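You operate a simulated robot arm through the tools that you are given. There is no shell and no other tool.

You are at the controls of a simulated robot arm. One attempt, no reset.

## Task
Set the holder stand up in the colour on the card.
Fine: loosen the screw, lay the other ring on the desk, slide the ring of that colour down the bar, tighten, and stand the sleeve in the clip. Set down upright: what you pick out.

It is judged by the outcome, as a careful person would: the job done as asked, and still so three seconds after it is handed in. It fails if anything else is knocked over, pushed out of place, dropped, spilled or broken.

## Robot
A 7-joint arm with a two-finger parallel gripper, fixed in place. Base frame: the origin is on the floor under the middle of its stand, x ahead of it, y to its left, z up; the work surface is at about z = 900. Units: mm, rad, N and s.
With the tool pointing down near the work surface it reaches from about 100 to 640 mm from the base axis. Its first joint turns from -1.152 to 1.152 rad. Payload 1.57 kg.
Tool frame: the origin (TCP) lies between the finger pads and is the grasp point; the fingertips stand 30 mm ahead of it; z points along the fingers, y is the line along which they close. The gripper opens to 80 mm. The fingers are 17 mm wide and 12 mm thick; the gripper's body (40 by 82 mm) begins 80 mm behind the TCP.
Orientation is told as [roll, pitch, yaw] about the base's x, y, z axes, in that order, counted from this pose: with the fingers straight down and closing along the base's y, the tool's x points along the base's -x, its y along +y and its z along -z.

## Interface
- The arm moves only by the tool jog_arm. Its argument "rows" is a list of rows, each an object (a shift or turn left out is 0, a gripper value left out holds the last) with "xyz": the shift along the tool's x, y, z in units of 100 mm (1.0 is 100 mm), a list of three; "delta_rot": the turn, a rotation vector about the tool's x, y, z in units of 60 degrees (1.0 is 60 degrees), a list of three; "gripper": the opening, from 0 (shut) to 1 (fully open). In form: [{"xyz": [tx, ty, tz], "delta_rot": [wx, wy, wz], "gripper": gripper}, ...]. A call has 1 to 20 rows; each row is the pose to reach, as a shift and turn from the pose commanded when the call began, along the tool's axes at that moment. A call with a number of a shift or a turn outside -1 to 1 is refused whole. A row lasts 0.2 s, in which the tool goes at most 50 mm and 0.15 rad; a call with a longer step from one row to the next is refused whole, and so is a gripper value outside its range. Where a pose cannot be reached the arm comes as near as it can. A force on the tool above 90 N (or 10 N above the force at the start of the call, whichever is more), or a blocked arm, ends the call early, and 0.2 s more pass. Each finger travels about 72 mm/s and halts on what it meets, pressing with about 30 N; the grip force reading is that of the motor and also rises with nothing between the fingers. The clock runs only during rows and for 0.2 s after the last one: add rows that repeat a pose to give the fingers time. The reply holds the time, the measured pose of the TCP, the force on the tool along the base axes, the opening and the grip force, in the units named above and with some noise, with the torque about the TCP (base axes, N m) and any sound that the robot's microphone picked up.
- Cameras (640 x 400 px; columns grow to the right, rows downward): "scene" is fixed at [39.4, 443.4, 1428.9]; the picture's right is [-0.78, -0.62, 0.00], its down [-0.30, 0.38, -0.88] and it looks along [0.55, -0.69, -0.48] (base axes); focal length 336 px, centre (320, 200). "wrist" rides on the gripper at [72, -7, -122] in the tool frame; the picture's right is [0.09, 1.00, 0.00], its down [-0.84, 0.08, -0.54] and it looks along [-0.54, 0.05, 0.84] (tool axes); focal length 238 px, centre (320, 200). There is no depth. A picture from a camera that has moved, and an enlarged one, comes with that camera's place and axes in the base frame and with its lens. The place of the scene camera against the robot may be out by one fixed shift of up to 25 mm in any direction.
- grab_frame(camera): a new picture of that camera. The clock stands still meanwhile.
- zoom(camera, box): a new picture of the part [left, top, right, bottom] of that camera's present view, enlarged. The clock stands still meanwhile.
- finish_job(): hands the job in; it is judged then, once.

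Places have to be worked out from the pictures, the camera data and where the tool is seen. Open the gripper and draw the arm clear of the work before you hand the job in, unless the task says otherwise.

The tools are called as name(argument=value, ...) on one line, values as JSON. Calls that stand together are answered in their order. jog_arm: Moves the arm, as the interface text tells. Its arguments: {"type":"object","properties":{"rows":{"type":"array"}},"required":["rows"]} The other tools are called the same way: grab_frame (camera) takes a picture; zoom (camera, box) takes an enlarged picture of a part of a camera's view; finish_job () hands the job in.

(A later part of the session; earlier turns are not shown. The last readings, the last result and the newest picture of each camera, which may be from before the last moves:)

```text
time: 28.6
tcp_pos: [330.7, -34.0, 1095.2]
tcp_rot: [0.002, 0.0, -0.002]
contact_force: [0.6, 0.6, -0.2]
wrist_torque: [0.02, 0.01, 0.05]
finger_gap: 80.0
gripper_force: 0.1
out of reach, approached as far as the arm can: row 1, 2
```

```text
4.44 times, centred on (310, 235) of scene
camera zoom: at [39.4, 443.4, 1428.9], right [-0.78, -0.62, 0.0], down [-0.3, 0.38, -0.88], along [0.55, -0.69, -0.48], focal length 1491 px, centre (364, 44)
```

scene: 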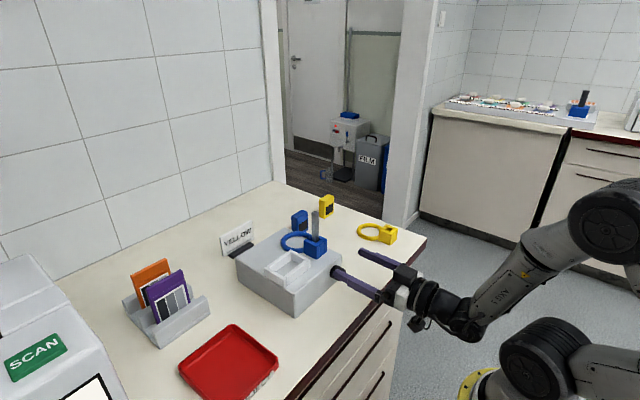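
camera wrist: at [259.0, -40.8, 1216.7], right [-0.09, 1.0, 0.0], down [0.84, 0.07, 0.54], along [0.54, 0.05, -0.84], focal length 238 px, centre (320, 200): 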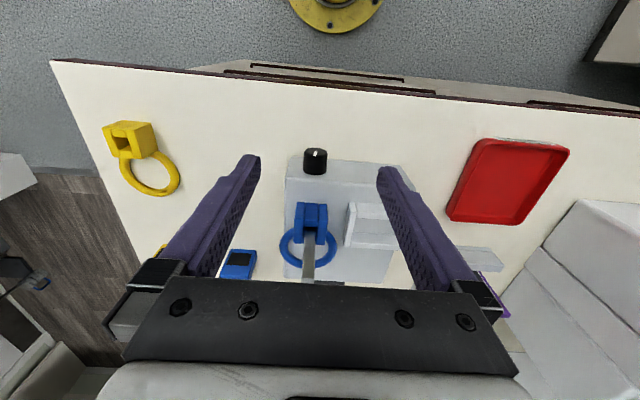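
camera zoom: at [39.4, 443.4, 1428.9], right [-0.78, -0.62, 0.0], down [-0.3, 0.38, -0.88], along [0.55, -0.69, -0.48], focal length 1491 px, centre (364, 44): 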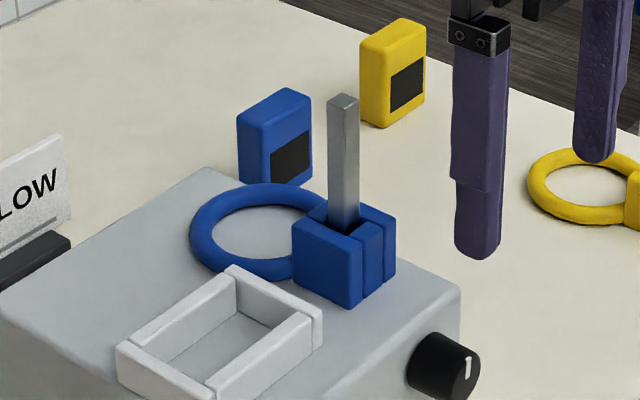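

The block is a four-walled square sleeve about 37×37 mm (hole ≈15) and the clip's near wall starts at y≈10, so I'll use a 50 mm opening around the blue block. I move over the bar at safe height first.

jog_arm(rows=[{"xyz": [-0.2, 0, -0.15], "gripper": 0.65}, {"xyz": [-0.4, 0, -0.3], "gripper": 0.625}, {"xyz": [-0.6, 0, -0.4], "gripper": 0.625}, {"xyz": [-0.8, -0.003, -0.4], "gripper": 0.625}, {"xyz": [-0.94, -0.005, -0.4], "gripper": 0.625}, {"xyz": [-0.94, -0.005, -0.4], "gripper": 0.625}])

grab_frame(camera="wrist")

zoom(camera="scene", box=[240, 130, 400, 280])

```text
time: 30.0
tcp_pos: [423.0, -35.0, 1135.5]
tcp_rot: [0.003, 0.0, -0.001]
contact_force: [-0.4, -0.4, -0.9]
wrist_torque: [0.02, 0.0, 0.01]
finger_gap: 49.9
gripper_force: 0.1
```

```text
taken
camera wrist: at [351.0, -41.2, 1257.7], right [-0.09, 1.0, 0.0], down [0.84, 0.07, 0.54], along [0.54, 0.05, -0.84], focal length 238 px, centre (320, 200)
```

wrist: 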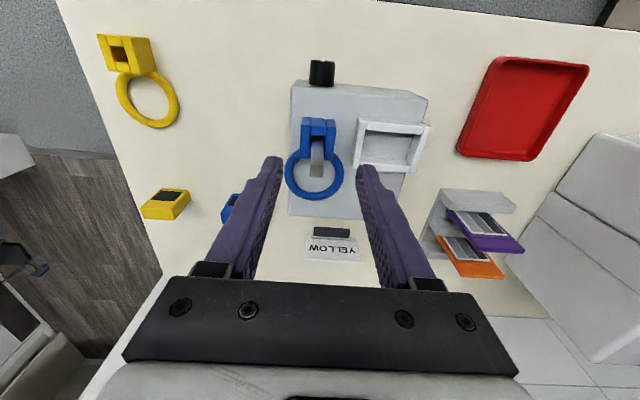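

```text
2.67 times, centred on (320, 205) of scene
camera zoom: at [39.4, 443.4, 1428.9], right [-0.78, -0.62, 0.0], down [-0.3, 0.38, -0.88], along [0.55, -0.69, -0.48], focal length 895 px, centre (320, 187)
```

zoom: 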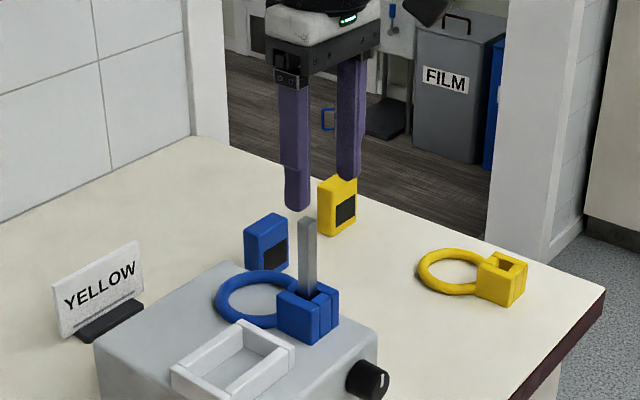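

A good overhead view. I zoom in to fix the bar, block, clip and yellow pieces' coordinates.

zoom(camera="wrist", box=[270, 50, 440, 220])

zoom(camera="wrist", box=[80, 20, 240, 240])

```text
2.35 times, centred on (355, 135) of wrist
camera zoom: at [351.0, -41.2, 1257.7], right [-0.09, 1.0, 0.0], down [0.84, 0.07, 0.54], along [0.54, 0.05, -0.84], focal length 561 px, centre (238, 353)
```

zoom: 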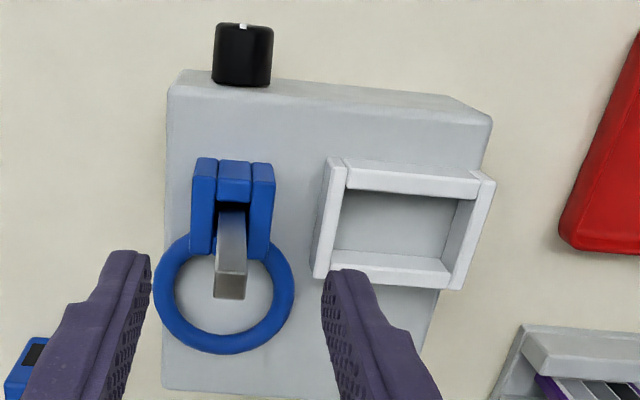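

```text
1.82 times, centred on (160, 130) of wrist
camera zoom: at [351.0, -41.2, 1257.7], right [-0.09, 1.0, 0.0], down [0.84, 0.07, 0.54], along [0.54, 0.05, -0.84], focal length 433 px, centre (611, 327)
```

zoom: 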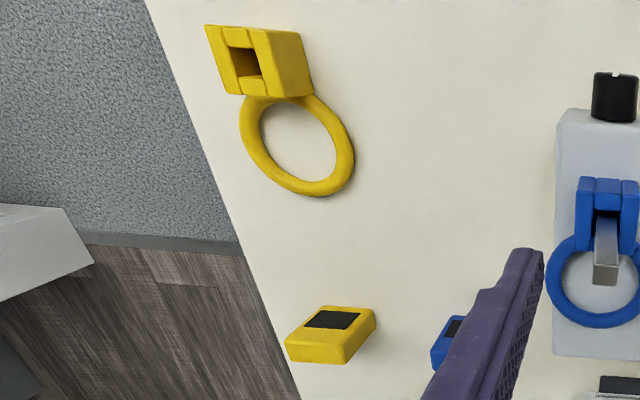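

Bar top at (440.4, −35, 1073), block rear edge x≈458, centre y≈−34.6, bar ≈10 mm square. I descend with the fingers straddling bar and block, pausing above the block.

jog_arm(rows=[{"xyz": [-0.17, 0.003, 0]}, {"xyz": [-0.17, 0.003, 0.3]}, {"xyz": [-0.17, 0.003, 0.6]}, {"xyz": [-0.17, 0.003, 0.9]}, {"xyz": [-0.17, 0.003, 0.9]}])

zoom(camera="wrist", box=[240, 60, 440, 220])

zoom(camera="scene", box=[250, 150, 390, 280])

```text
time: 31.2
tcp_pos: [442.6, -34.0, 1044.6]
tcp_rot: [0.003, -0.001, -0.003]
contact_force: [0.8, -0.5, 0.3]
wrist_torque: [-0.01, -0.02, 0.0]
finger_gap: 50.0
gripper_force: 0.0
```

```text
2.50 times, centred on (340, 140) of wrist
camera zoom: at [371.1, -41.4, 1166.1], right [-0.09, 1.0, 0.0], down [0.84, 0.07, 0.54], along [0.54, 0.05, -0.84], focal length 596 px, centre (270, 350)
```

zoom: 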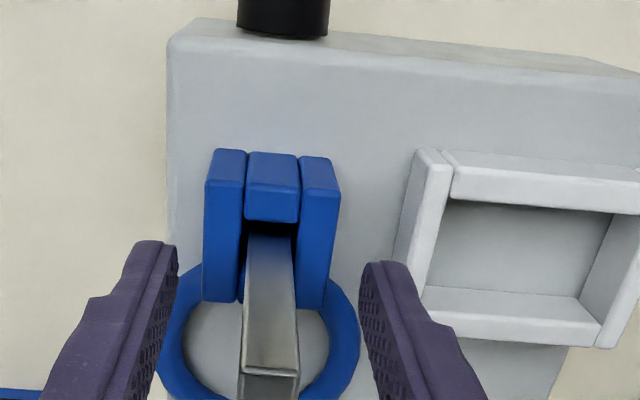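

```text
3.08 times, centred on (320, 215) of scene
camera zoom: at [39.4, 443.4, 1428.9], right [-0.78, -0.62, 0.0], down [-0.3, 0.38, -0.88], along [0.55, -0.69, -0.48], focal length 1032 px, centre (320, 154)
```

zoom: 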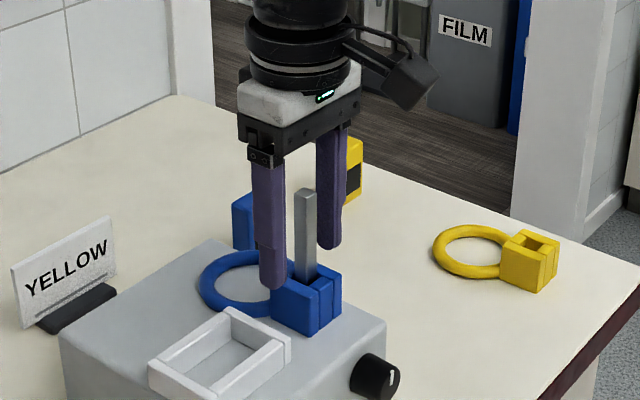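

Alignment looks right. I descend to TCP z≈1006, keeping the palm above the bar top.

jog_arm(rows=[{"xyz": [0.01, 0, 0.1]}, {"xyz": [0.01, 0, 0.2]}, {"xyz": [0.01, 0, 0.3]}, {"xyz": [0.01, 0, 0.385]}, {"xyz": [0.01, 0, 0.385]}])

zoom(camera="scene", box=[250, 150, 390, 280])

grab_frame(camera="wrist")

```text
time: 32.4
tcp_pos: [441.2, -36.9, 1006.2]
tcp_rot: [0.005, -0.001, -0.001]
contact_force: [-0.3, -0.2, 0.6]
wrist_torque: [0.0, 0.0, -0.01]
finger_gap: 50.2
gripper_force: 0.0
```

```text
3.08 times, centred on (320, 215) of scene
camera zoom: at [39.4, 443.4, 1428.9], right [-0.78, -0.62, 0.0], down [-0.3, 0.38, -0.88], along [0.55, -0.69, -0.48], focal length 1032 px, centre (320, 154)
```

zoom: 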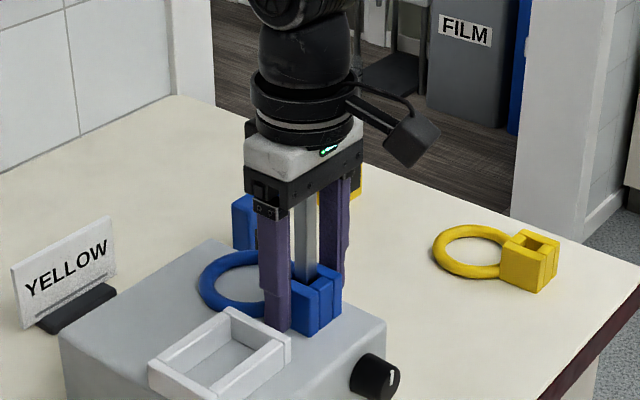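

```text
taken
camera wrist: at [369.2, -43.0, 1127.6], right [-0.09, 1.0, 0.0], down [0.84, 0.07, 0.54], along [0.54, 0.05, -0.84], focal length 238 px, centre (320, 200)
```

wrist: 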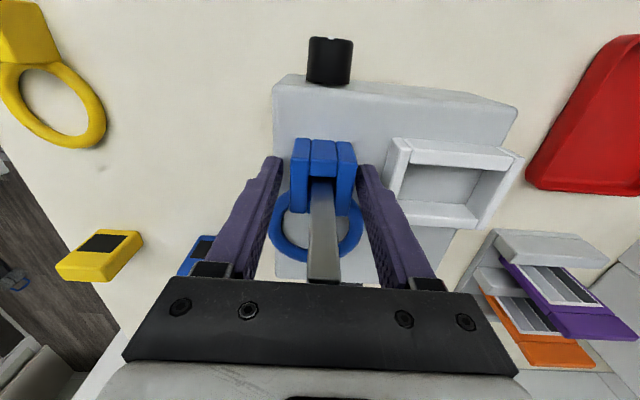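

Clear of the bar. The block sits ~1 mm toward +y of centre; I shift by 1 mm and close on the block.

jog_arm(rows=[{"xyz": [0, 0.012, 0]}, {"xyz": [0, 0.012, 0], "gripper": 0.3}, {"xyz": [0, 0.012, 0], "gripper": 0.3}, {"xyz": [0, 0.012, 0], "gripper": 0.3}])

```text
time: 33.4
tcp_pos: [440.4, -34.4, 1005.7]
tcp_rot: [0.003, 0.001, -0.001]
contact_force: [-0.3, 0.7, -0.5]
wrist_torque: [-0.01, -0.05, 0.0]
finger_gap: 36.8
gripper_force: 30.5
```

Gripped at 36.8 mm with no side force. I try a 3 mm lift to test whether the screw is loose.

jog_arm(rows=[{"xyz": [0, 0, -0.015]}, {"xyz": [0, 0, -0.03]}, {"xyz": [0, 0, -0.03]}])

zoom(camera="scene", box=[270, 180, 370, 280])

```text
time: 34.2
tcp_pos: [442.3, -34.4, 1008.9]
tcp_rot: [0.004, 0.0, -0.001]
contact_force: [-0.3, -0.3, -0.7]
wrist_torque: [0.04, 0.01, 0.01]
finger_gap: 37.0
gripper_force: 30.0
```

```text
4.00 times, centred on (320, 230) of scene
camera zoom: at [39.4, 443.4, 1428.9], right [-0.78, -0.62, 0.0], down [-0.3, 0.38, -0.88], along [0.55, -0.69, -0.48], focal length 1342 px, centre (320, 80)
```

zoom: 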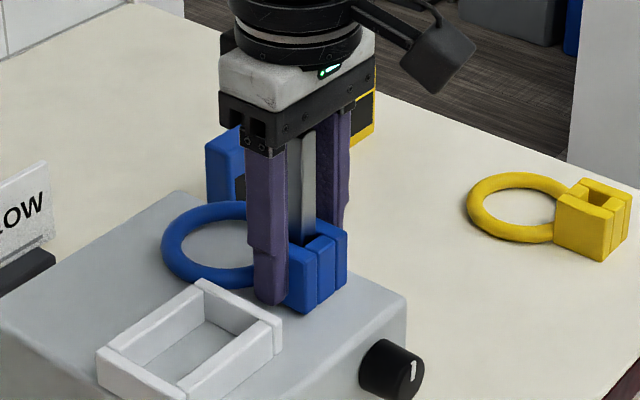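

It lifts freely, so the screw is loose. I raise the ring straight up off the bar.

jog_arm(rows=[{"xyz": [0, 0, -0.12]}, {"xyz": [0, 0, -0.24]}, {"xyz": [0, 0, -0.36]}, {"xyz": [0, 0, -0.48]}, {"xyz": [0, 0, -0.6]}, {"xyz": [0, 0, -0.72]}, {"xyz": [0, 0, -0.84]}, {"xyz": [0, 0, -0.96]}, {"xyz": [0, 0, -0.96]}])

jog_arm(rows=[{"xyz": [0, 0, -0.2]}, {"xyz": [0, 0, -0.4]}, {"xyz": [0, 0, -0.4]}])

grab_frame(camera="scene")

grab_frame(camera="wrist")

```text
time: 36.2
tcp_pos: [442.2, -33.2, 1107.8]
tcp_rot: [0.001, 0.001, -0.001]
contact_force: [0.2, -2.7, -0.7]
wrist_torque: [-0.1, 0.01, 0.0]
finger_gap: 36.7
gripper_force: 30.4
```

```text
time: 37.0
tcp_pos: [443.4, -35.8, 1145.1]
tcp_rot: [0.003, 0.001, -0.002]
contact_force: [0.1, 0.1, -0.8]
wrist_torque: [-0.01, 0.03, 0.0]
finger_gap: 37.0
gripper_force: 30.6
```

```text
taken
```

scene: 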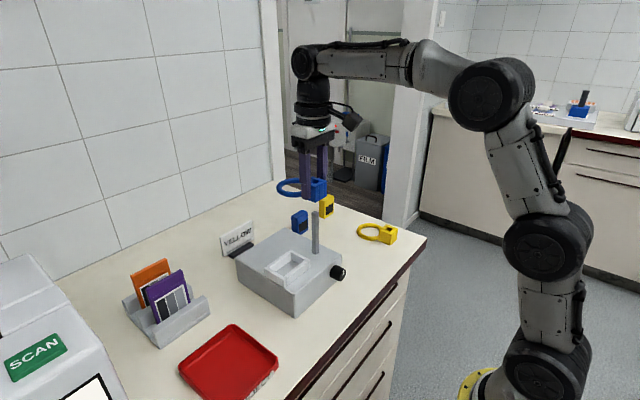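

```text
taken
camera wrist: at [371.6, -43.0, 1267.4], right [-0.09, 1.0, 0.0], down [0.84, 0.07, 0.54], along [0.54, 0.05, -0.84], focal length 238 px, centre (320, 200)
```

wrist: 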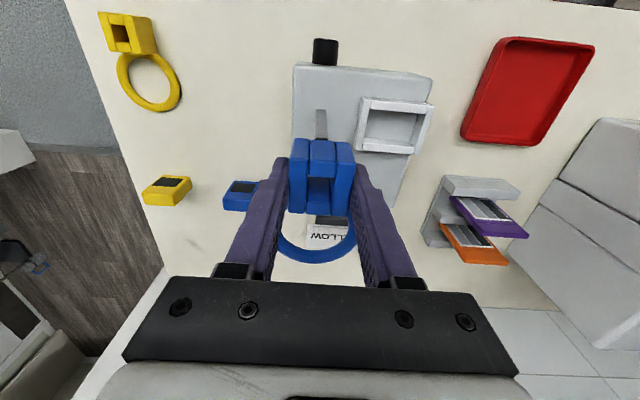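

The blue ring is off the bar. I carry it to the free desk area at about (411, −150), between the stand and the yellow ring, keeping its orientation.

jog_arm(rows=[{"xyz": [0.06, -0.2, 0]}, {"xyz": [0.12, -0.4, 0]}, {"xyz": [0.18, -0.6, 0]}, {"xyz": [0.24, -0.8, 0]}, {"xyz": [0.3, -0.96, 0]}, {"xyz": [0.3, -0.96, 0]}])

jog_arm(rows=[{"xyz": [0, -0.1, 0.1]}, {"xyz": [0, -0.196, 0.3]}, {"xyz": [0, -0.196, 0.5]}, {"xyz": [0, -0.196, 0.7]}, {"xyz": [0, -0.196, 0.9]}, {"xyz": [0, -0.196, 1.0]}, {"xyz": [0, -0.196, 1.0]}])

grab_frame(camera="scene")

grab_frame(camera="wrist")

```text
time: 38.4
tcp_pos: [411.5, -131.9, 1145.5]
tcp_rot: [0.005, -0.001, -0.002]
contact_force: [-0.2, -0.2, -0.5]
wrist_torque: [-0.04, -0.01, -0.02]
finger_gap: 37.0
gripper_force: 29.7
```

```text
time: 40.0
tcp_pos: [409.0, -151.2, 1044.8]
tcp_rot: [0.005, 0.001, -0.001]
contact_force: [1.0, -0.1, -0.4]
wrist_torque: [0.01, 0.01, -0.05]
finger_gap: 37.0
gripper_force: 30.0
```

```text
taken
```

scene: 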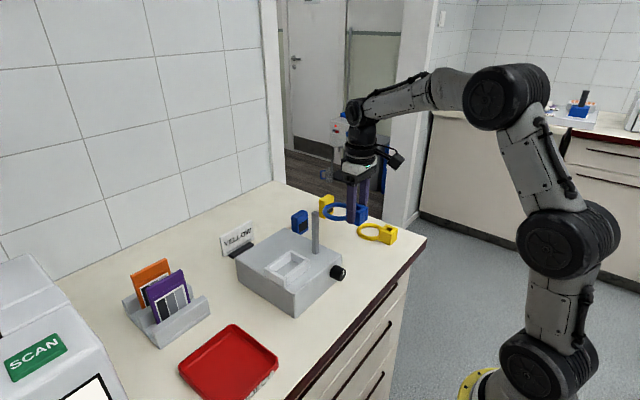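

```text
taken
camera wrist: at [337.3, -157.8, 1167.4], right [-0.09, 1.0, 0.0], down [0.84, 0.07, 0.54], along [0.54, 0.05, -0.84], focal length 238 px, centre (320, 200)
```

wrist: 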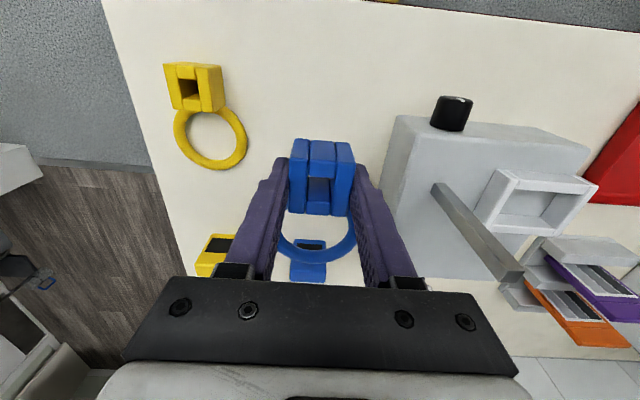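

The landing spot is clear. I descend to just above the desk.

jog_arm(rows=[{"xyz": [0, 0, 0.2]}, {"xyz": [0, 0, 0.4]}, {"xyz": [0, 0, 0.6]}, {"xyz": [0, 0, 0.8]}, {"xyz": [0, 0, 0.9]}, {"xyz": [0, 0, 0.97]}, {"xyz": [0, 0, 0.97]}])

zoom(camera="scene", box=[290, 180, 430, 280])

```text
time: 41.6
tcp_pos: [410.9, -148.9, 947.8]
tcp_rot: [0.003, -0.002, -0.001]
contact_force: [0.4, 0.2, -0.4]
wrist_torque: [-0.01, -0.03, -0.01]
finger_gap: 36.9
gripper_force: 30.7
```

```text
4.00 times, centred on (360, 230) of scene
camera zoom: at [39.4, 443.4, 1428.9], right [-0.78, -0.62, 0.0], down [-0.3, 0.38, -0.88], along [0.55, -0.69, -0.48], focal length 1342 px, centre (160, 80)
```

zoom: 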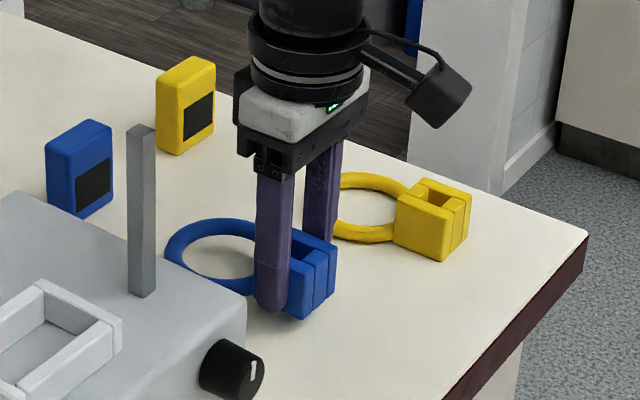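

About 8 mm left by my estimate; I lower in small steps watching the vertical force.

jog_arm(rows=[{"xyz": [0, 0, 0.02]}, {"xyz": [0, 0, 0.04]}, {"xyz": [0, 0, 0.05]}, {"xyz": [0, 0, 0.05]}])

jog_arm(rows=[{"xyz": [0, 0, 0.01]}, {"xyz": [0, 0, 0.02]}, {"xyz": [0, 0, 0.02]}])

```text
time: 42.6
tcp_pos: [410.9, -148.4, 942.3]
tcp_rot: [0.004, 0.0, -0.001]
contact_force: [0.0, 0.6, -0.4]
wrist_torque: [0.01, 0.0, 0.06]
finger_gap: 37.2
gripper_force: 29.7
```

```text
time: 43.4
tcp_pos: [412.3, -148.1, 938.3]
tcp_rot: [0.002, -0.001, -0.003]
contact_force: [0.0, -0.5, -0.3]
wrist_torque: [-0.01, -0.02, -0.02]
finger_gap: 36.9
gripper_force: 30.2
```

No contact yet; I keep stepping down.

jog_arm(rows=[{"xyz": [0, 0, 0.01]}, {"xyz": [0, 0, 0.015]}, {"xyz": [0, 0, 0.015]}])

zoom(camera="scene", box=[320, 210, 400, 270])

```text
time: 44.2
tcp_pos: [411.5, -148.3, 939.1]
tcp_rot: [0.003, 0.002, -0.002]
contact_force: [-0.8, -0.6, 0.4]
wrist_torque: [0.01, -0.03, 0.0]
finger_gap: 37.3
gripper_force: 30.5
```

```text
6.67 times, centred on (360, 240) of scene
camera zoom: at [39.4, 443.4, 1428.9], right [-0.78, -0.62, 0.0], down [-0.3, 0.38, -0.88], along [0.55, -0.69, -0.48], focal length 2237 px, centre (53, -67)
```

zoom: 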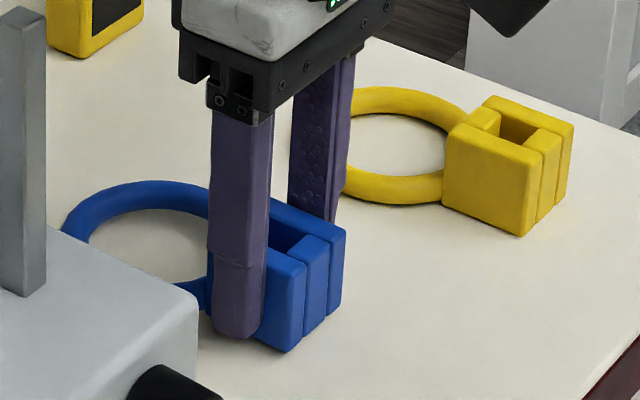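

Very near the desk; continue in ~1.5 mm steps.

jog_arm(rows=[{"xyz": [0, 0, 0.01]}, {"xyz": [0, 0, 0.015]}, {"xyz": [0, 0, 0.015]}])

jog_arm(rows=[{"xyz": [0, 0, 0.01]}, {"xyz": [0, 0, 0.01]}])

```text
time: 45.0
tcp_pos: [411.0, -149.1, 938.4]
tcp_rot: [0.005, 0.001, -0.001]
contact_force: [-0.9, 0.0, -1.8]
wrist_torque: [0.01, -0.01, 0.04]
finger_gap: 37.1
gripper_force: 30.3
```

```text
time: 45.6
tcp_pos: [411.2, -148.9, 937.8]
tcp_rot: [0.003, -0.001, -0.001]
contact_force: [0.1, 0.7, -0.4]
wrist_torque: [-0.01, -0.03, 0.0]
finger_gap: 36.8
gripper_force: 30.0
```

Still no contact force (commanded z ≈ 936.8). Another 1.5 mm.

jog_arm(rows=[{"xyz": [0, 0, 0.01]}, {"xyz": [0, 0, 0.015]}, {"xyz": [0, 0, 0.015]}])

jog_arm(rows=[{"xyz": [0, 0, 0.01]}, {"xyz": [0, 0, 0.01]}])

```text
time: 46.4
tcp_pos: [411.0, -149.2, 935.2]
tcp_rot: [0.002, -0.002, -0.003]
contact_force: [0.6, 1.4, 4.0]
wrist_torque: [-0.01, 0.02, 0.04]
finger_gap: 37.0
gripper_force: 30.0
```

```text
time: 47.0
tcp_pos: [410.5, -148.3, 935.4]
tcp_rot: [0.002, -0.003, -0.002]
contact_force: [-2.4, 5.7, 18.4]
wrist_torque: [0.1, 0.34, -0.08]
finger_gap: 37.0
gripper_force: 30.3
```

Contact at TCP z≈935.3, so the grip is ~35.4 mm above the block's base (seat on the stand ≈ z 970). I relieve the push, open, and rise straight up.

jog_arm(rows=[{"xyz": [0, 0, -0.008]}, {"xyz": [0, 0, -0.008], "gripper": 0.65}, {"xyz": [0, 0, -0.008], "gripper": 0.65}, {"xyz": [0, 0, -0.008], "gripper": 0.65}])

jog_arm(rows=[{"xyz": [0, 0, -0.1]}, {"xyz": [0, 0, -0.3]}, {"xyz": [0, 0, -0.6]}, {"xyz": [0, 0, -0.9]}, {"xyz": [0, 0, -1.0]}, {"xyz": [0, 0, -1.0]}])

grab_frame(camera="wrist")

zoom(camera="scene", box=[290, 180, 430, 280])

```text
time: 48.0
tcp_pos: [409.6, -149.8, 933.4]
tcp_rot: [0.003, 0.0, -0.002]
contact_force: [0.7, 0.6, 0.4]
wrist_torque: [0.01, -0.05, -0.01]
finger_gap: 51.8
gripper_force: 0.1
```

```text
time: 49.4
tcp_pos: [409.7, -151.1, 1034.3]
tcp_rot: [0.002, 0.001, -0.002]
contact_force: [0.0, -1.1, -0.4]
wrist_torque: [0.02, 0.01, -0.02]
finger_gap: 52.0
gripper_force: 0.1
```

```text
taken
camera wrist: at [339.3, -157.9, 1156.4], right [-0.09, 1.0, 0.0], down [0.84, 0.07, 0.54], along [0.54, 0.05, -0.84], focal length 238 px, centre (320, 200)
```

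wrist: 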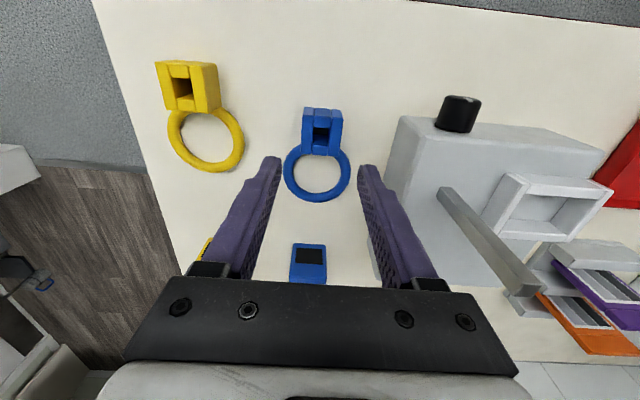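

```text
4.00 times, centred on (360, 230) of scene
camera zoom: at [39.4, 443.4, 1428.9], right [-0.78, -0.62, 0.0], down [-0.3, 0.38, -0.88], along [0.55, -0.69, -0.48], focal length 1342 px, centre (160, 80)
```

zoom: 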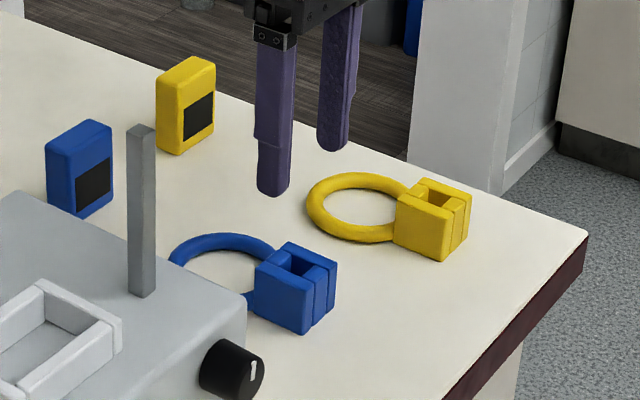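

The blue ring lies flat on the desk. I zoom on both rings; the blue one, whose place I now know, calibrates the yellow one's position.

zoom(camera="wrist", box=[140, 50, 360, 210])

zoom(camera="wrist", box=[140, 50, 260, 180])

zoom(camera="wrist", box=[260, 90, 380, 220])

```text
2.50 times, centred on (250, 130) of wrist
camera zoom: at [339.3, -157.9, 1156.4], right [-0.09, 1.0, 0.0], down [0.84, 0.07, 0.54], along [0.54, 0.05, -0.84], focal length 596 px, centre (495, 375)
```

zoom: 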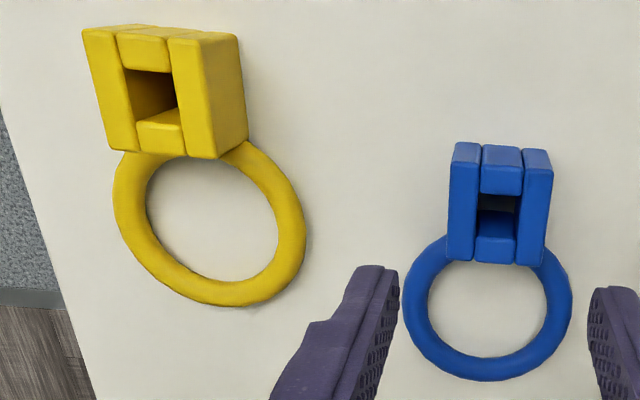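

```text
3.08 times, centred on (200, 115) of wrist
camera zoom: at [339.3, -157.9, 1156.4], right [-0.09, 1.0, 0.0], down [0.84, 0.07, 0.54], along [0.54, 0.05, -0.84], focal length 733 px, centre (689, 462)
```

zoom: 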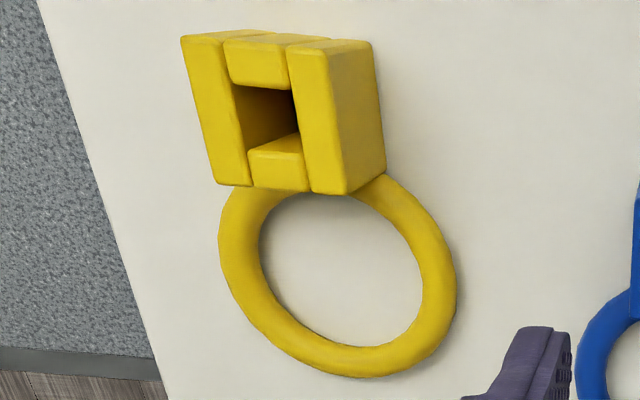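

```text
3.08 times, centred on (320, 155) of wrist
camera zoom: at [339.3, -157.9, 1156.4], right [-0.09, 1.0, 0.0], down [0.84, 0.07, 0.54], along [0.54, 0.05, -0.84], focal length 733 px, centre (320, 338)
```

zoom: 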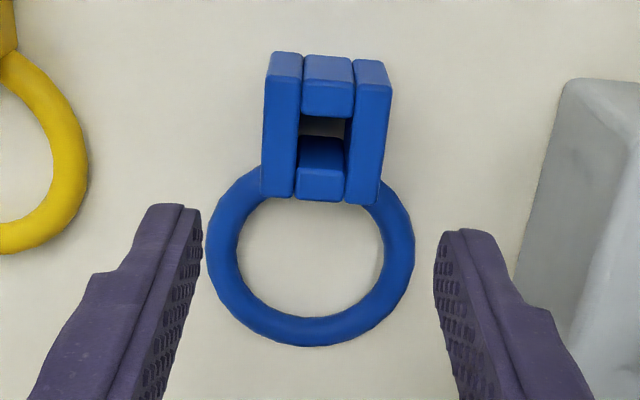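

Yellow block centre works out at ≈(379, −269), yaw about −1°. I move above it with a 60 mm opening and check before descending.

jog_arm(rows=[{"xyz": [0.06, -0.2, 0], "gripper": 0.75}, {"xyz": [0.12, -0.4, 0]}, {"xyz": [0.18, -0.6, 0]}, {"xyz": [0.24, -0.8, 0]}, {"xyz": [0.31, -0.95, 0]}, {"xyz": [0.31, -0.95, 0]}])

jog_arm(rows=[{"xyz": [0, -0.12, 0.1]}, {"xyz": [0, -0.235, 0.2]}, {"xyz": [0, -0.235, 0.3]}, {"xyz": [0, -0.235, 0.3]}])

grab_frame(camera="wrist")

zoom(camera="wrist", box=[260, 90, 380, 220])

```text
time: 50.8
tcp_pos: [378.5, -246.6, 1034.3]
tcp_rot: [0.004, -0.001, 0.0]
contact_force: [0.1, 0.7, 0.3]
wrist_torque: [-0.02, -0.02, 0.05]
finger_gap: 60.0
gripper_force: 0.0
```

```text
time: 51.8
tcp_pos: [380.9, -267.3, 1002.5]
tcp_rot: [0.004, 0.001, -0.003]
contact_force: [-0.3, 1.0, 0.3]
wrist_torque: [0.02, -0.03, 0.02]
finger_gap: 60.0
gripper_force: 0.0
```

```text
taken
camera wrist: at [308.2, -274.6, 1126.2], right [-0.09, 1.0, 0.0], down [0.84, 0.07, 0.54], along [0.54, 0.05, -0.84], focal length 238 px, centre (320, 200)
```

wrist: 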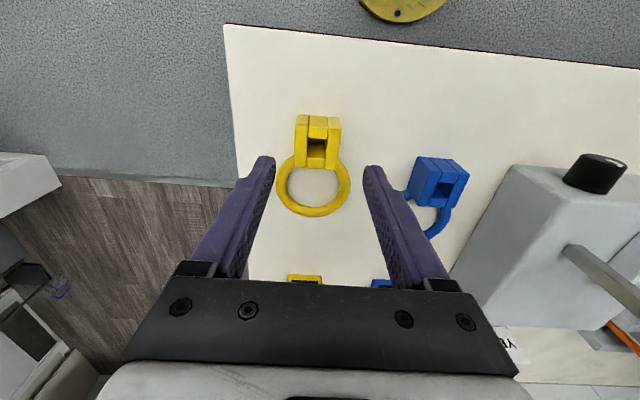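

```text
3.08 times, centred on (320, 155) of wrist
camera zoom: at [308.2, -274.6, 1126.2], right [-0.09, 1.0, 0.0], down [0.84, 0.07, 0.54], along [0.54, 0.05, -0.84], focal length 733 px, centre (320, 338)
```

zoom: 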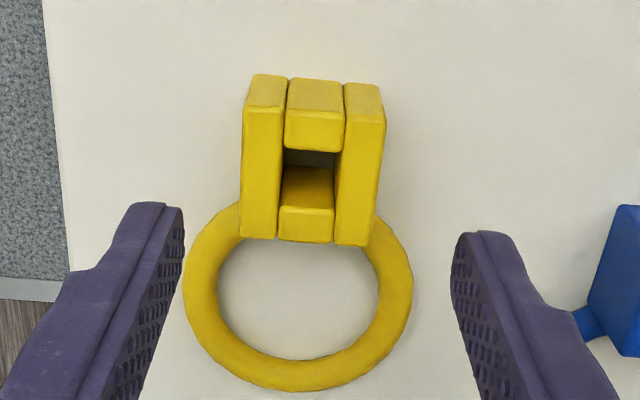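

The yellow block is about 2.8 mm to −y of the tool centre and square to it. I correct and descend to the same grip height as used on the blue one.

jog_arm(rows=[{"xyz": [0.005, -0.028, 0.1]}, {"xyz": [0.005, -0.028, 0.25]}, {"xyz": [0.005, -0.028, 0.4]}, {"xyz": [0.005, -0.028, 0.55]}, {"xyz": [0.005, -0.028, 0.63]}, {"xyz": [0.005, -0.028, 0.695]}, {"xyz": [0.005, -0.028, 0.695]}])

zoom(camera="wrist", box=[240, 110, 400, 240])

zoom(camera="scene", box=[320, 180, 440, 270])

```text
time: 53.4
tcp_pos: [380.3, -270.8, 935.5]
tcp_rot: [0.004, 0.001, -0.001]
contact_force: [0.3, -0.2, -0.3]
wrist_torque: [0.01, -0.02, 0.0]
finger_gap: 60.1
gripper_force: 0.1
```

```text
3.08 times, centred on (320, 175) of wrist
camera zoom: at [308.7, -277.7, 1058.4], right [-0.09, 1.0, 0.0], down [0.84, 0.07, 0.54], along [0.54, 0.05, -0.84], focal length 733 px, centre (320, 277)
```

zoom: 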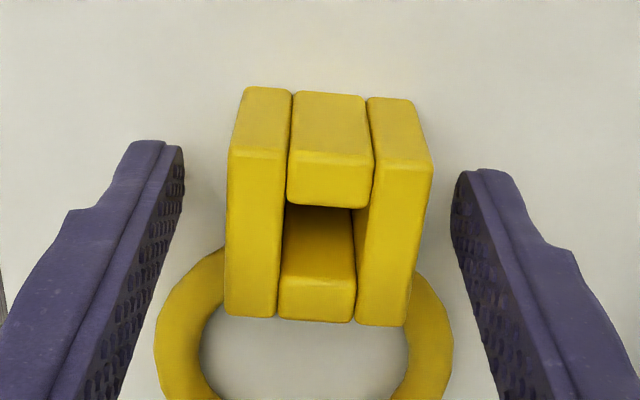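

```text
4.44 times, centred on (380, 225) of scene
camera zoom: at [39.4, 443.4, 1428.9], right [-0.78, -0.62, 0.0], down [-0.3, 0.38, -0.88], along [0.55, -0.69, -0.48], focal length 1491 px, centre (53, 89)
```

zoom: 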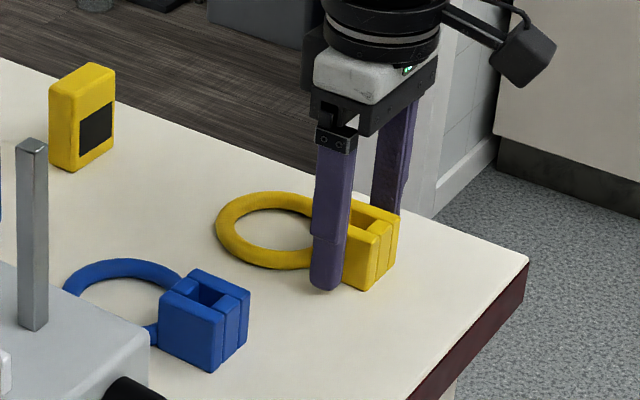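

The fingers straddle the yellow block squarely at the proper height. I close on it.

jog_arm(rows=[{"gripper": 0.5}, {"gripper": 0.3}, {"gripper": 0.3}, {"gripper": 0.3}])

grab_frame(camera="wrist")

zoom(camera="wrist", box=[240, 110, 400, 240])

```text
time: 54.4
tcp_pos: [380.3, -270.9, 938.0]
tcp_rot: [0.002, 0.0, -0.002]
contact_force: [0.9, -0.4, -0.5]
wrist_torque: [0.02, -0.03, 0.0]
finger_gap: 36.9
gripper_force: 30.1
```

```text
taken
camera wrist: at [308.7, -277.7, 1058.6], right [-0.09, 1.0, 0.0], down [0.84, 0.07, 0.54], along [0.54, 0.05, -0.84], focal length 238 px, centre (320, 200)
```

wrist: 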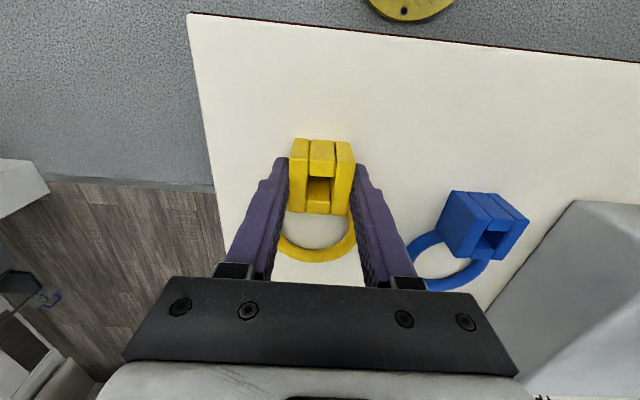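

```text
3.08 times, centred on (320, 175) of wrist
camera zoom: at [308.7, -277.7, 1058.6], right [-0.09, 1.0, 0.0], down [0.84, 0.07, 0.54], along [0.54, 0.05, -0.84], focal length 733 px, centre (320, 277)
```

zoom: 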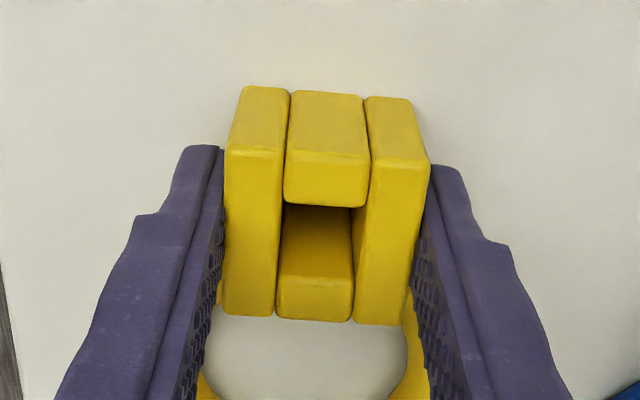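

The held yellow block appears at exactly the same pixels as the blue did when held, so I can reuse the blue's lift-off pose in reverse. I lift straight up.

jog_arm(rows=[{"xyz": [0, 0, -0.1]}, {"xyz": [0, 0, -0.3]}, {"xyz": [0, 0, -0.5]}, {"xyz": [0, 0, -0.7]}, {"xyz": [0, 0, -0.9]}, {"xyz": [0, 0, -1.0]}, {"xyz": [0, 0, -1.0]}])

jog_arm(rows=[{"xyz": [0, 0, -0.2]}, {"xyz": [0, 0, -0.4]}, {"xyz": [0, 0, -0.6]}, {"xyz": [0, 0, -0.8]}, {"xyz": [0, 0, -1.0]}, {"xyz": [0, 0, -1.0]}])

jog_arm(rows=[{"xyz": [-0.1, 0.2, -0.05]}, {"xyz": [-0.2, 0.4, -0.092]}, {"xyz": [-0.3, 0.6, -0.092]}, {"xyz": [-0.4, 0.8, -0.092]}, {"xyz": [-0.5, 1.0, -0.092]}, {"xyz": [-0.5, 1.0, -0.092]}])

jog_arm(rows=[{"xyz": [-0.03, 0.2, 0]}, {"xyz": [-0.06, 0.4, 0]}, {"xyz": [-0.09, 0.6, 0]}, {"xyz": [-0.115, 0.8, 0]}, {"xyz": [-0.115, 1.0, 0]}, {"xyz": [-0.115, 1.0, 0]}])

jog_arm(rows=[{"xyz": [0, 0.18, 0]}, {"xyz": [0, 0.369, 0]}, {"xyz": [0, 0.369, 0]}, {"xyz": [0, 0.369, 0]}])

grab_frame(camera="wrist")

grab_frame(camera="scene")

```text
time: 56.0
tcp_pos: [380.0, -269.4, 1033.0]
tcp_rot: [0.002, -0.001, -0.001]
contact_force: [-0.5, 0.8, -0.7]
wrist_torque: [0.02, 0.0, -0.02]
finger_gap: 36.7
gripper_force: 30.1
```

```text
time: 57.4
tcp_pos: [381.1, -272.0, 1136.5]
tcp_rot: [0.005, -0.001, -0.002]
contact_force: [-1.2, -0.1, -0.8]
wrist_torque: [0.05, 0.01, 0.01]
finger_gap: 36.8
gripper_force: 30.1
```

```text
time: 58.8
tcp_pos: [428.1, -169.7, 1144.3]
tcp_rot: [0.005, 0.001, -0.002]
contact_force: [-0.9, -0.4, 0.2]
wrist_torque: [0.0, 0.0, -0.04]
finger_gap: 36.7
gripper_force: 30.1
```

```text
time: 60.2
tcp_pos: [441.8, -70.7, 1145.5]
tcp_rot: [0.004, 0.0, -0.004]
contact_force: [-0.3, -0.2, 0.0]
wrist_torque: [-0.01, 0.01, -0.02]
finger_gap: 36.7
gripper_force: 30.1
```

```text
time: 61.2
tcp_pos: [441.1, -33.5, 1145.5]
tcp_rot: [0.003, 0.001, -0.003]
contact_force: [-0.3, 0.1, -1.5]
wrist_torque: [0.02, 0.01, 0.01]
finger_gap: 36.9
gripper_force: 29.9
```

```text
taken
camera wrist: at [369.9, -40.2, 1267.6], right [-0.09, 1.0, 0.0], down [0.84, 0.07, 0.54], along [0.54, 0.05, -0.84], focal length 238 px, centre (320, 200)
```

wrist: 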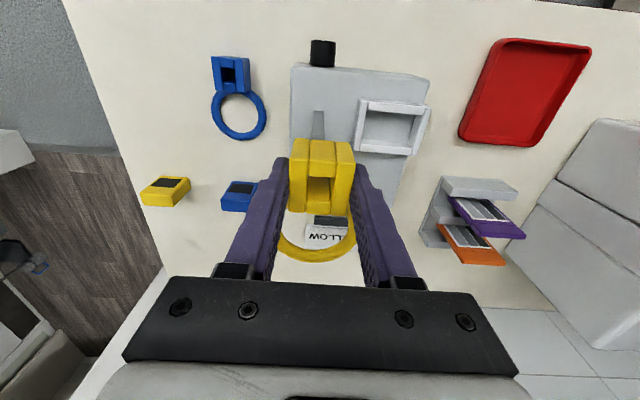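

```text
taken
```

scene: 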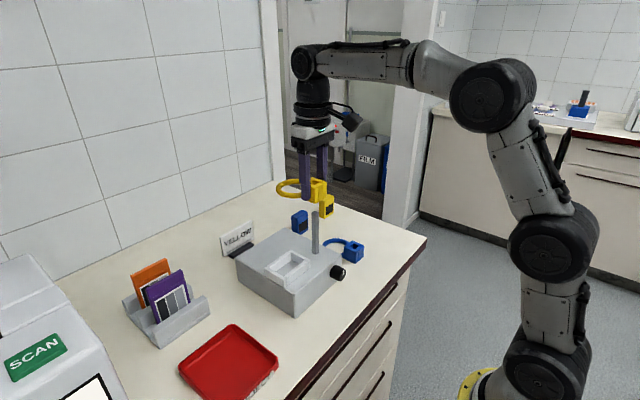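

The yellow ring is above the bar. Before lowering I hold a moment to let the arm settle and compare the readings and picture with the blue's lift-off pose.

jog_arm(rows=[{"xyz": [0, 0, 0]}, {"xyz": [0, 0, 0]}, {"xyz": [0, 0, 0]}])

zoom(camera="wrist", box=[270, 40, 390, 230])

zoom(camera="scene", box=[270, 160, 370, 270])

```text
time: 62.0
tcp_pos: [442.2, -33.0, 1145.6]
tcp_rot: [0.003, -0.001, -0.002]
contact_force: [0.3, 0.6, 0.1]
wrist_torque: [0.0, 0.0, 0.04]
finger_gap: 36.7
gripper_force: 30.0
```

```text
2.11 times, centred on (330, 135) of wrist
camera zoom: at [370.0, -40.3, 1267.6], right [-0.09, 1.0, 0.0], down [0.84, 0.07, 0.54], along [0.54, 0.05, -0.84], focal length 502 px, centre (299, 337)
```

zoom: 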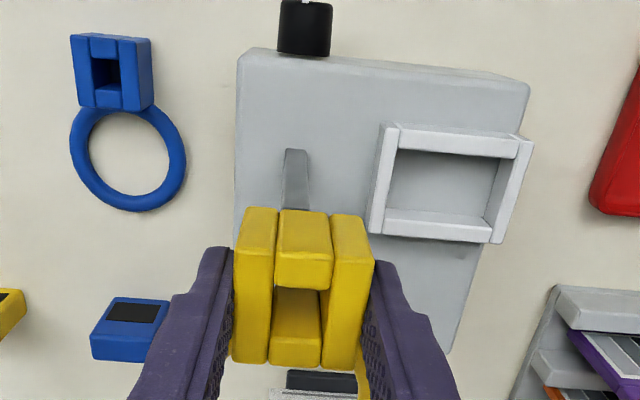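

```text
3.64 times, centred on (320, 215) of scene
camera zoom: at [39.4, 443.4, 1428.9], right [-0.78, -0.62, 0.0], down [-0.3, 0.38, -0.88], along [0.55, -0.69, -0.48], focal length 1220 px, centre (320, 146)
```

zoom: 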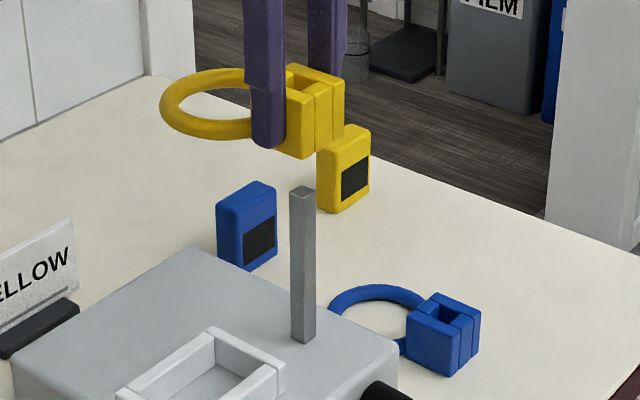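

Readings suggest the tool may sit 1–2 mm more to +y than at lift-off. I lower to about 6 mm above the bar top and compare bar and block directly in the fixed camera.

jog_arm(rows=[{"xyz": [0, 0, 0.1]}, {"xyz": [0, 0, 0.2]}, {"xyz": [0, 0, 0.29]}, {"xyz": [0, 0, 0.29]}, {"xyz": [0, 0, 0.29]}])

zoom(camera="scene", box=[295, 170, 345, 260])

zoom(camera="scene", box=[290, 175, 345, 215])

zoom(camera="wrist", box=[270, 40, 390, 230])

```text
time: 63.2
tcp_pos: [439.8, -34.8, 1116.9]
tcp_rot: [0.004, -0.001, -0.002]
contact_force: [-0.4, 1.0, -0.6]
wrist_torque: [-0.02, 0.03, 0.01]
finger_gap: 37.2
gripper_force: 29.8
```

```text
4.44 times, centred on (320, 215) of scene
camera zoom: at [39.4, 443.4, 1428.9], right [-0.78, -0.62, 0.0], down [-0.3, 0.38, -0.88], along [0.55, -0.69, -0.48], focal length 1491 px, centre (320, 133)
```

zoom: 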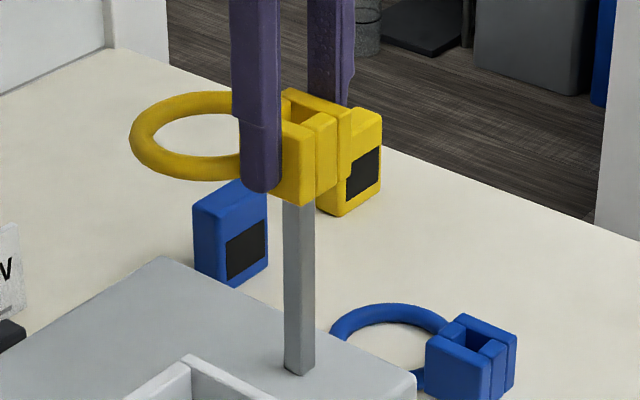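

```text
10.00 times, centred on (318, 195) of scene
camera zoom: at [39.4, 443.4, 1428.9], right [-0.78, -0.62, 0.0], down [-0.3, 0.38, -0.88], along [0.55, -0.69, -0.48], focal length 3355 px, centre (345, 250)
```

zoom: 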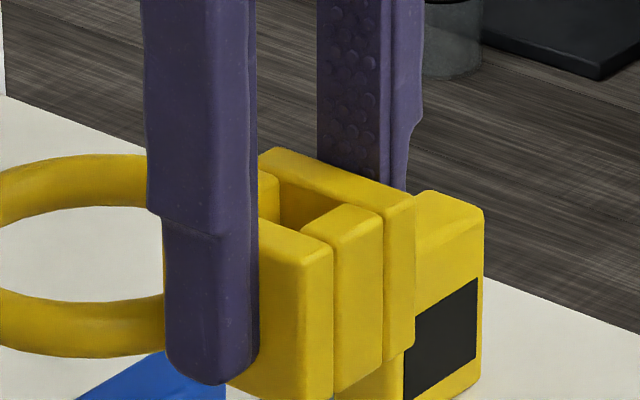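

```text
2.11 times, centred on (330, 135) of wrist
camera zoom: at [368.7, -40.5, 1239.2], right [-0.09, 1.0, 0.0], down [0.84, 0.07, 0.54], along [0.54, 0.05, -0.84], focal length 502 px, centre (299, 337)
```

zoom: 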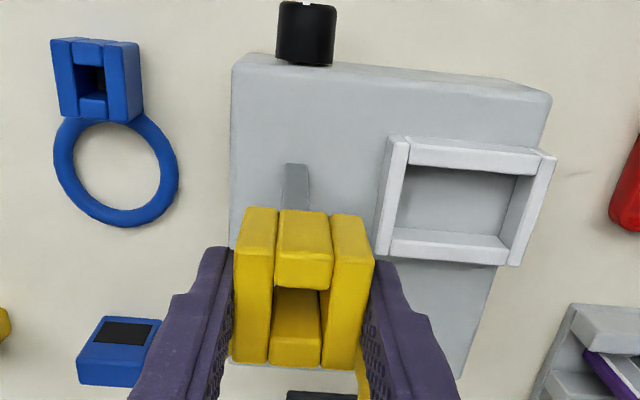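

Scene and wrist views agree: the block is ~1.4 mm too far to +y relative to the bar, x is good. I correct by −1.3 mm in y and lower past the bar tip gently.

jog_arm(rows=[{"xyz": [0, -0.013, 0]}, {"xyz": [0, -0.013, 0.03]}, {"xyz": [0, -0.013, 0.06]}, {"xyz": [0, -0.013, 0.09]}, {"xyz": [0, -0.013, 0.12]}, {"xyz": [0, -0.013, 0.15]}, {"xyz": [0, -0.013, 0.15]}])

zoom(camera="scene", box=[295, 170, 345, 260])

zoom(camera="wrist", box=[270, 110, 370, 230])

```text
time: 64.8
tcp_pos: [440.9, -36.7, 1101.5]
tcp_rot: [0.004, 0.0, -0.003]
contact_force: [0.3, 0.2, -1.2]
wrist_torque: [-0.03, 0.01, -0.02]
finger_gap: 36.7
gripper_force: 30.1
```

```text
4.44 times, centred on (320, 215) of scene
camera zoom: at [39.4, 443.4, 1428.9], right [-0.78, -0.62, 0.0], down [-0.3, 0.38, -0.88], along [0.55, -0.69, -0.48], focal length 1491 px, centre (320, 133)
```

zoom: 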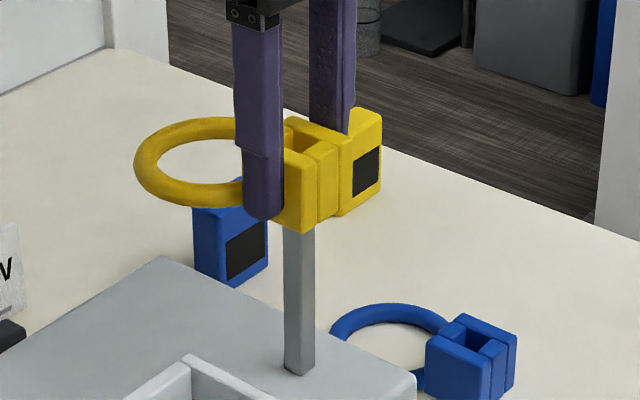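

```text
3.33 times, centred on (320, 170) of wrist
camera zoom: at [369.8, -43.1, 1223.0], right [-0.09, 1.0, 0.0], down [0.84, 0.07, 0.54], along [0.54, 0.05, -0.84], focal length 794 px, centre (320, 300)
```

zoom: 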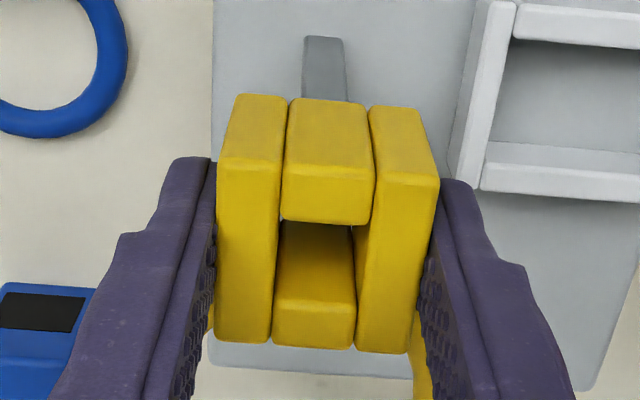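

No contact force with the block's base already below the bar tip: the bar is in the hole. I continue sliding it down.

jog_arm(rows=[{"xyz": [0, 0, 0.08]}, {"xyz": [0, 0, 0.16]}, {"xyz": [0, 0, 0.24]}, {"xyz": [0, 0, 0.32]}, {"xyz": [0, 0, 0.4]}, {"xyz": [0, 0, 0.4]}])

zoom(camera="wrist", box=[270, 110, 370, 230])

```text
time: 66.2
tcp_pos: [440.6, -35.7, 1060.2]
tcp_rot: [0.003, 0.0, -0.001]
contact_force: [-0.9, -0.5, -0.6]
wrist_torque: [0.01, 0.02, 0.0]
finger_gap: 36.8
gripper_force: 30.4
```

```text
3.33 times, centred on (320, 170) of wrist
camera zoom: at [369.0, -41.9, 1182.9], right [-0.09, 1.0, 0.0], down [0.84, 0.07, 0.54], along [0.54, 0.05, -0.84], focal length 794 px, centre (320, 300)
```

zoom: 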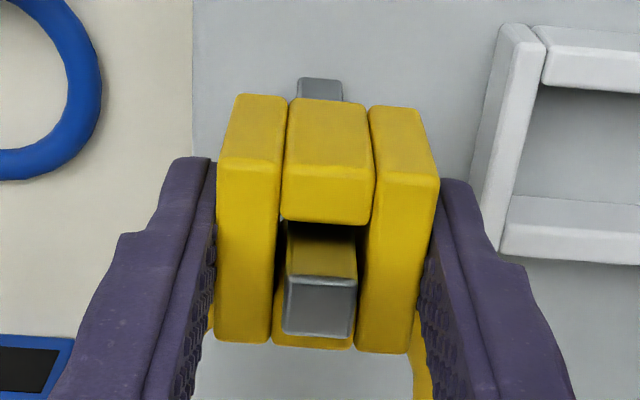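

The bar shows through the hole nicely centred. I slide down another 50 mm, then feel for the seat.

jog_arm(rows=[{"xyz": [0, 0, 0.1]}, {"xyz": [0, 0, 0.2]}, {"xyz": [0, 0, 0.3]}, {"xyz": [0, 0, 0.4]}, {"xyz": [0, 0, 0.5]}, {"xyz": [0, 0, 0.5]}])

jog_arm(rows=[{"xyz": [0, 0, 0.015]}, {"xyz": [0, 0, 0.03]}, {"xyz": [0, 0, 0.03]}])

```text
time: 67.6
tcp_pos: [441.7, -35.3, 1010.3]
tcp_rot: [0.004, 0.001, -0.002]
contact_force: [-4.5, 0.4, 0.4]
wrist_torque: [0.02, 0.03, 0.01]
finger_gap: 36.7
gripper_force: 29.9
```

```text
time: 68.4
tcp_pos: [441.7, -35.5, 1007.9]
tcp_rot: [0.005, 0.0, -0.002]
contact_force: [-0.1, -0.1, -1.0]
wrist_torque: [-0.01, -0.02, 0.01]
finger_gap: 36.9
gripper_force: 30.2
```

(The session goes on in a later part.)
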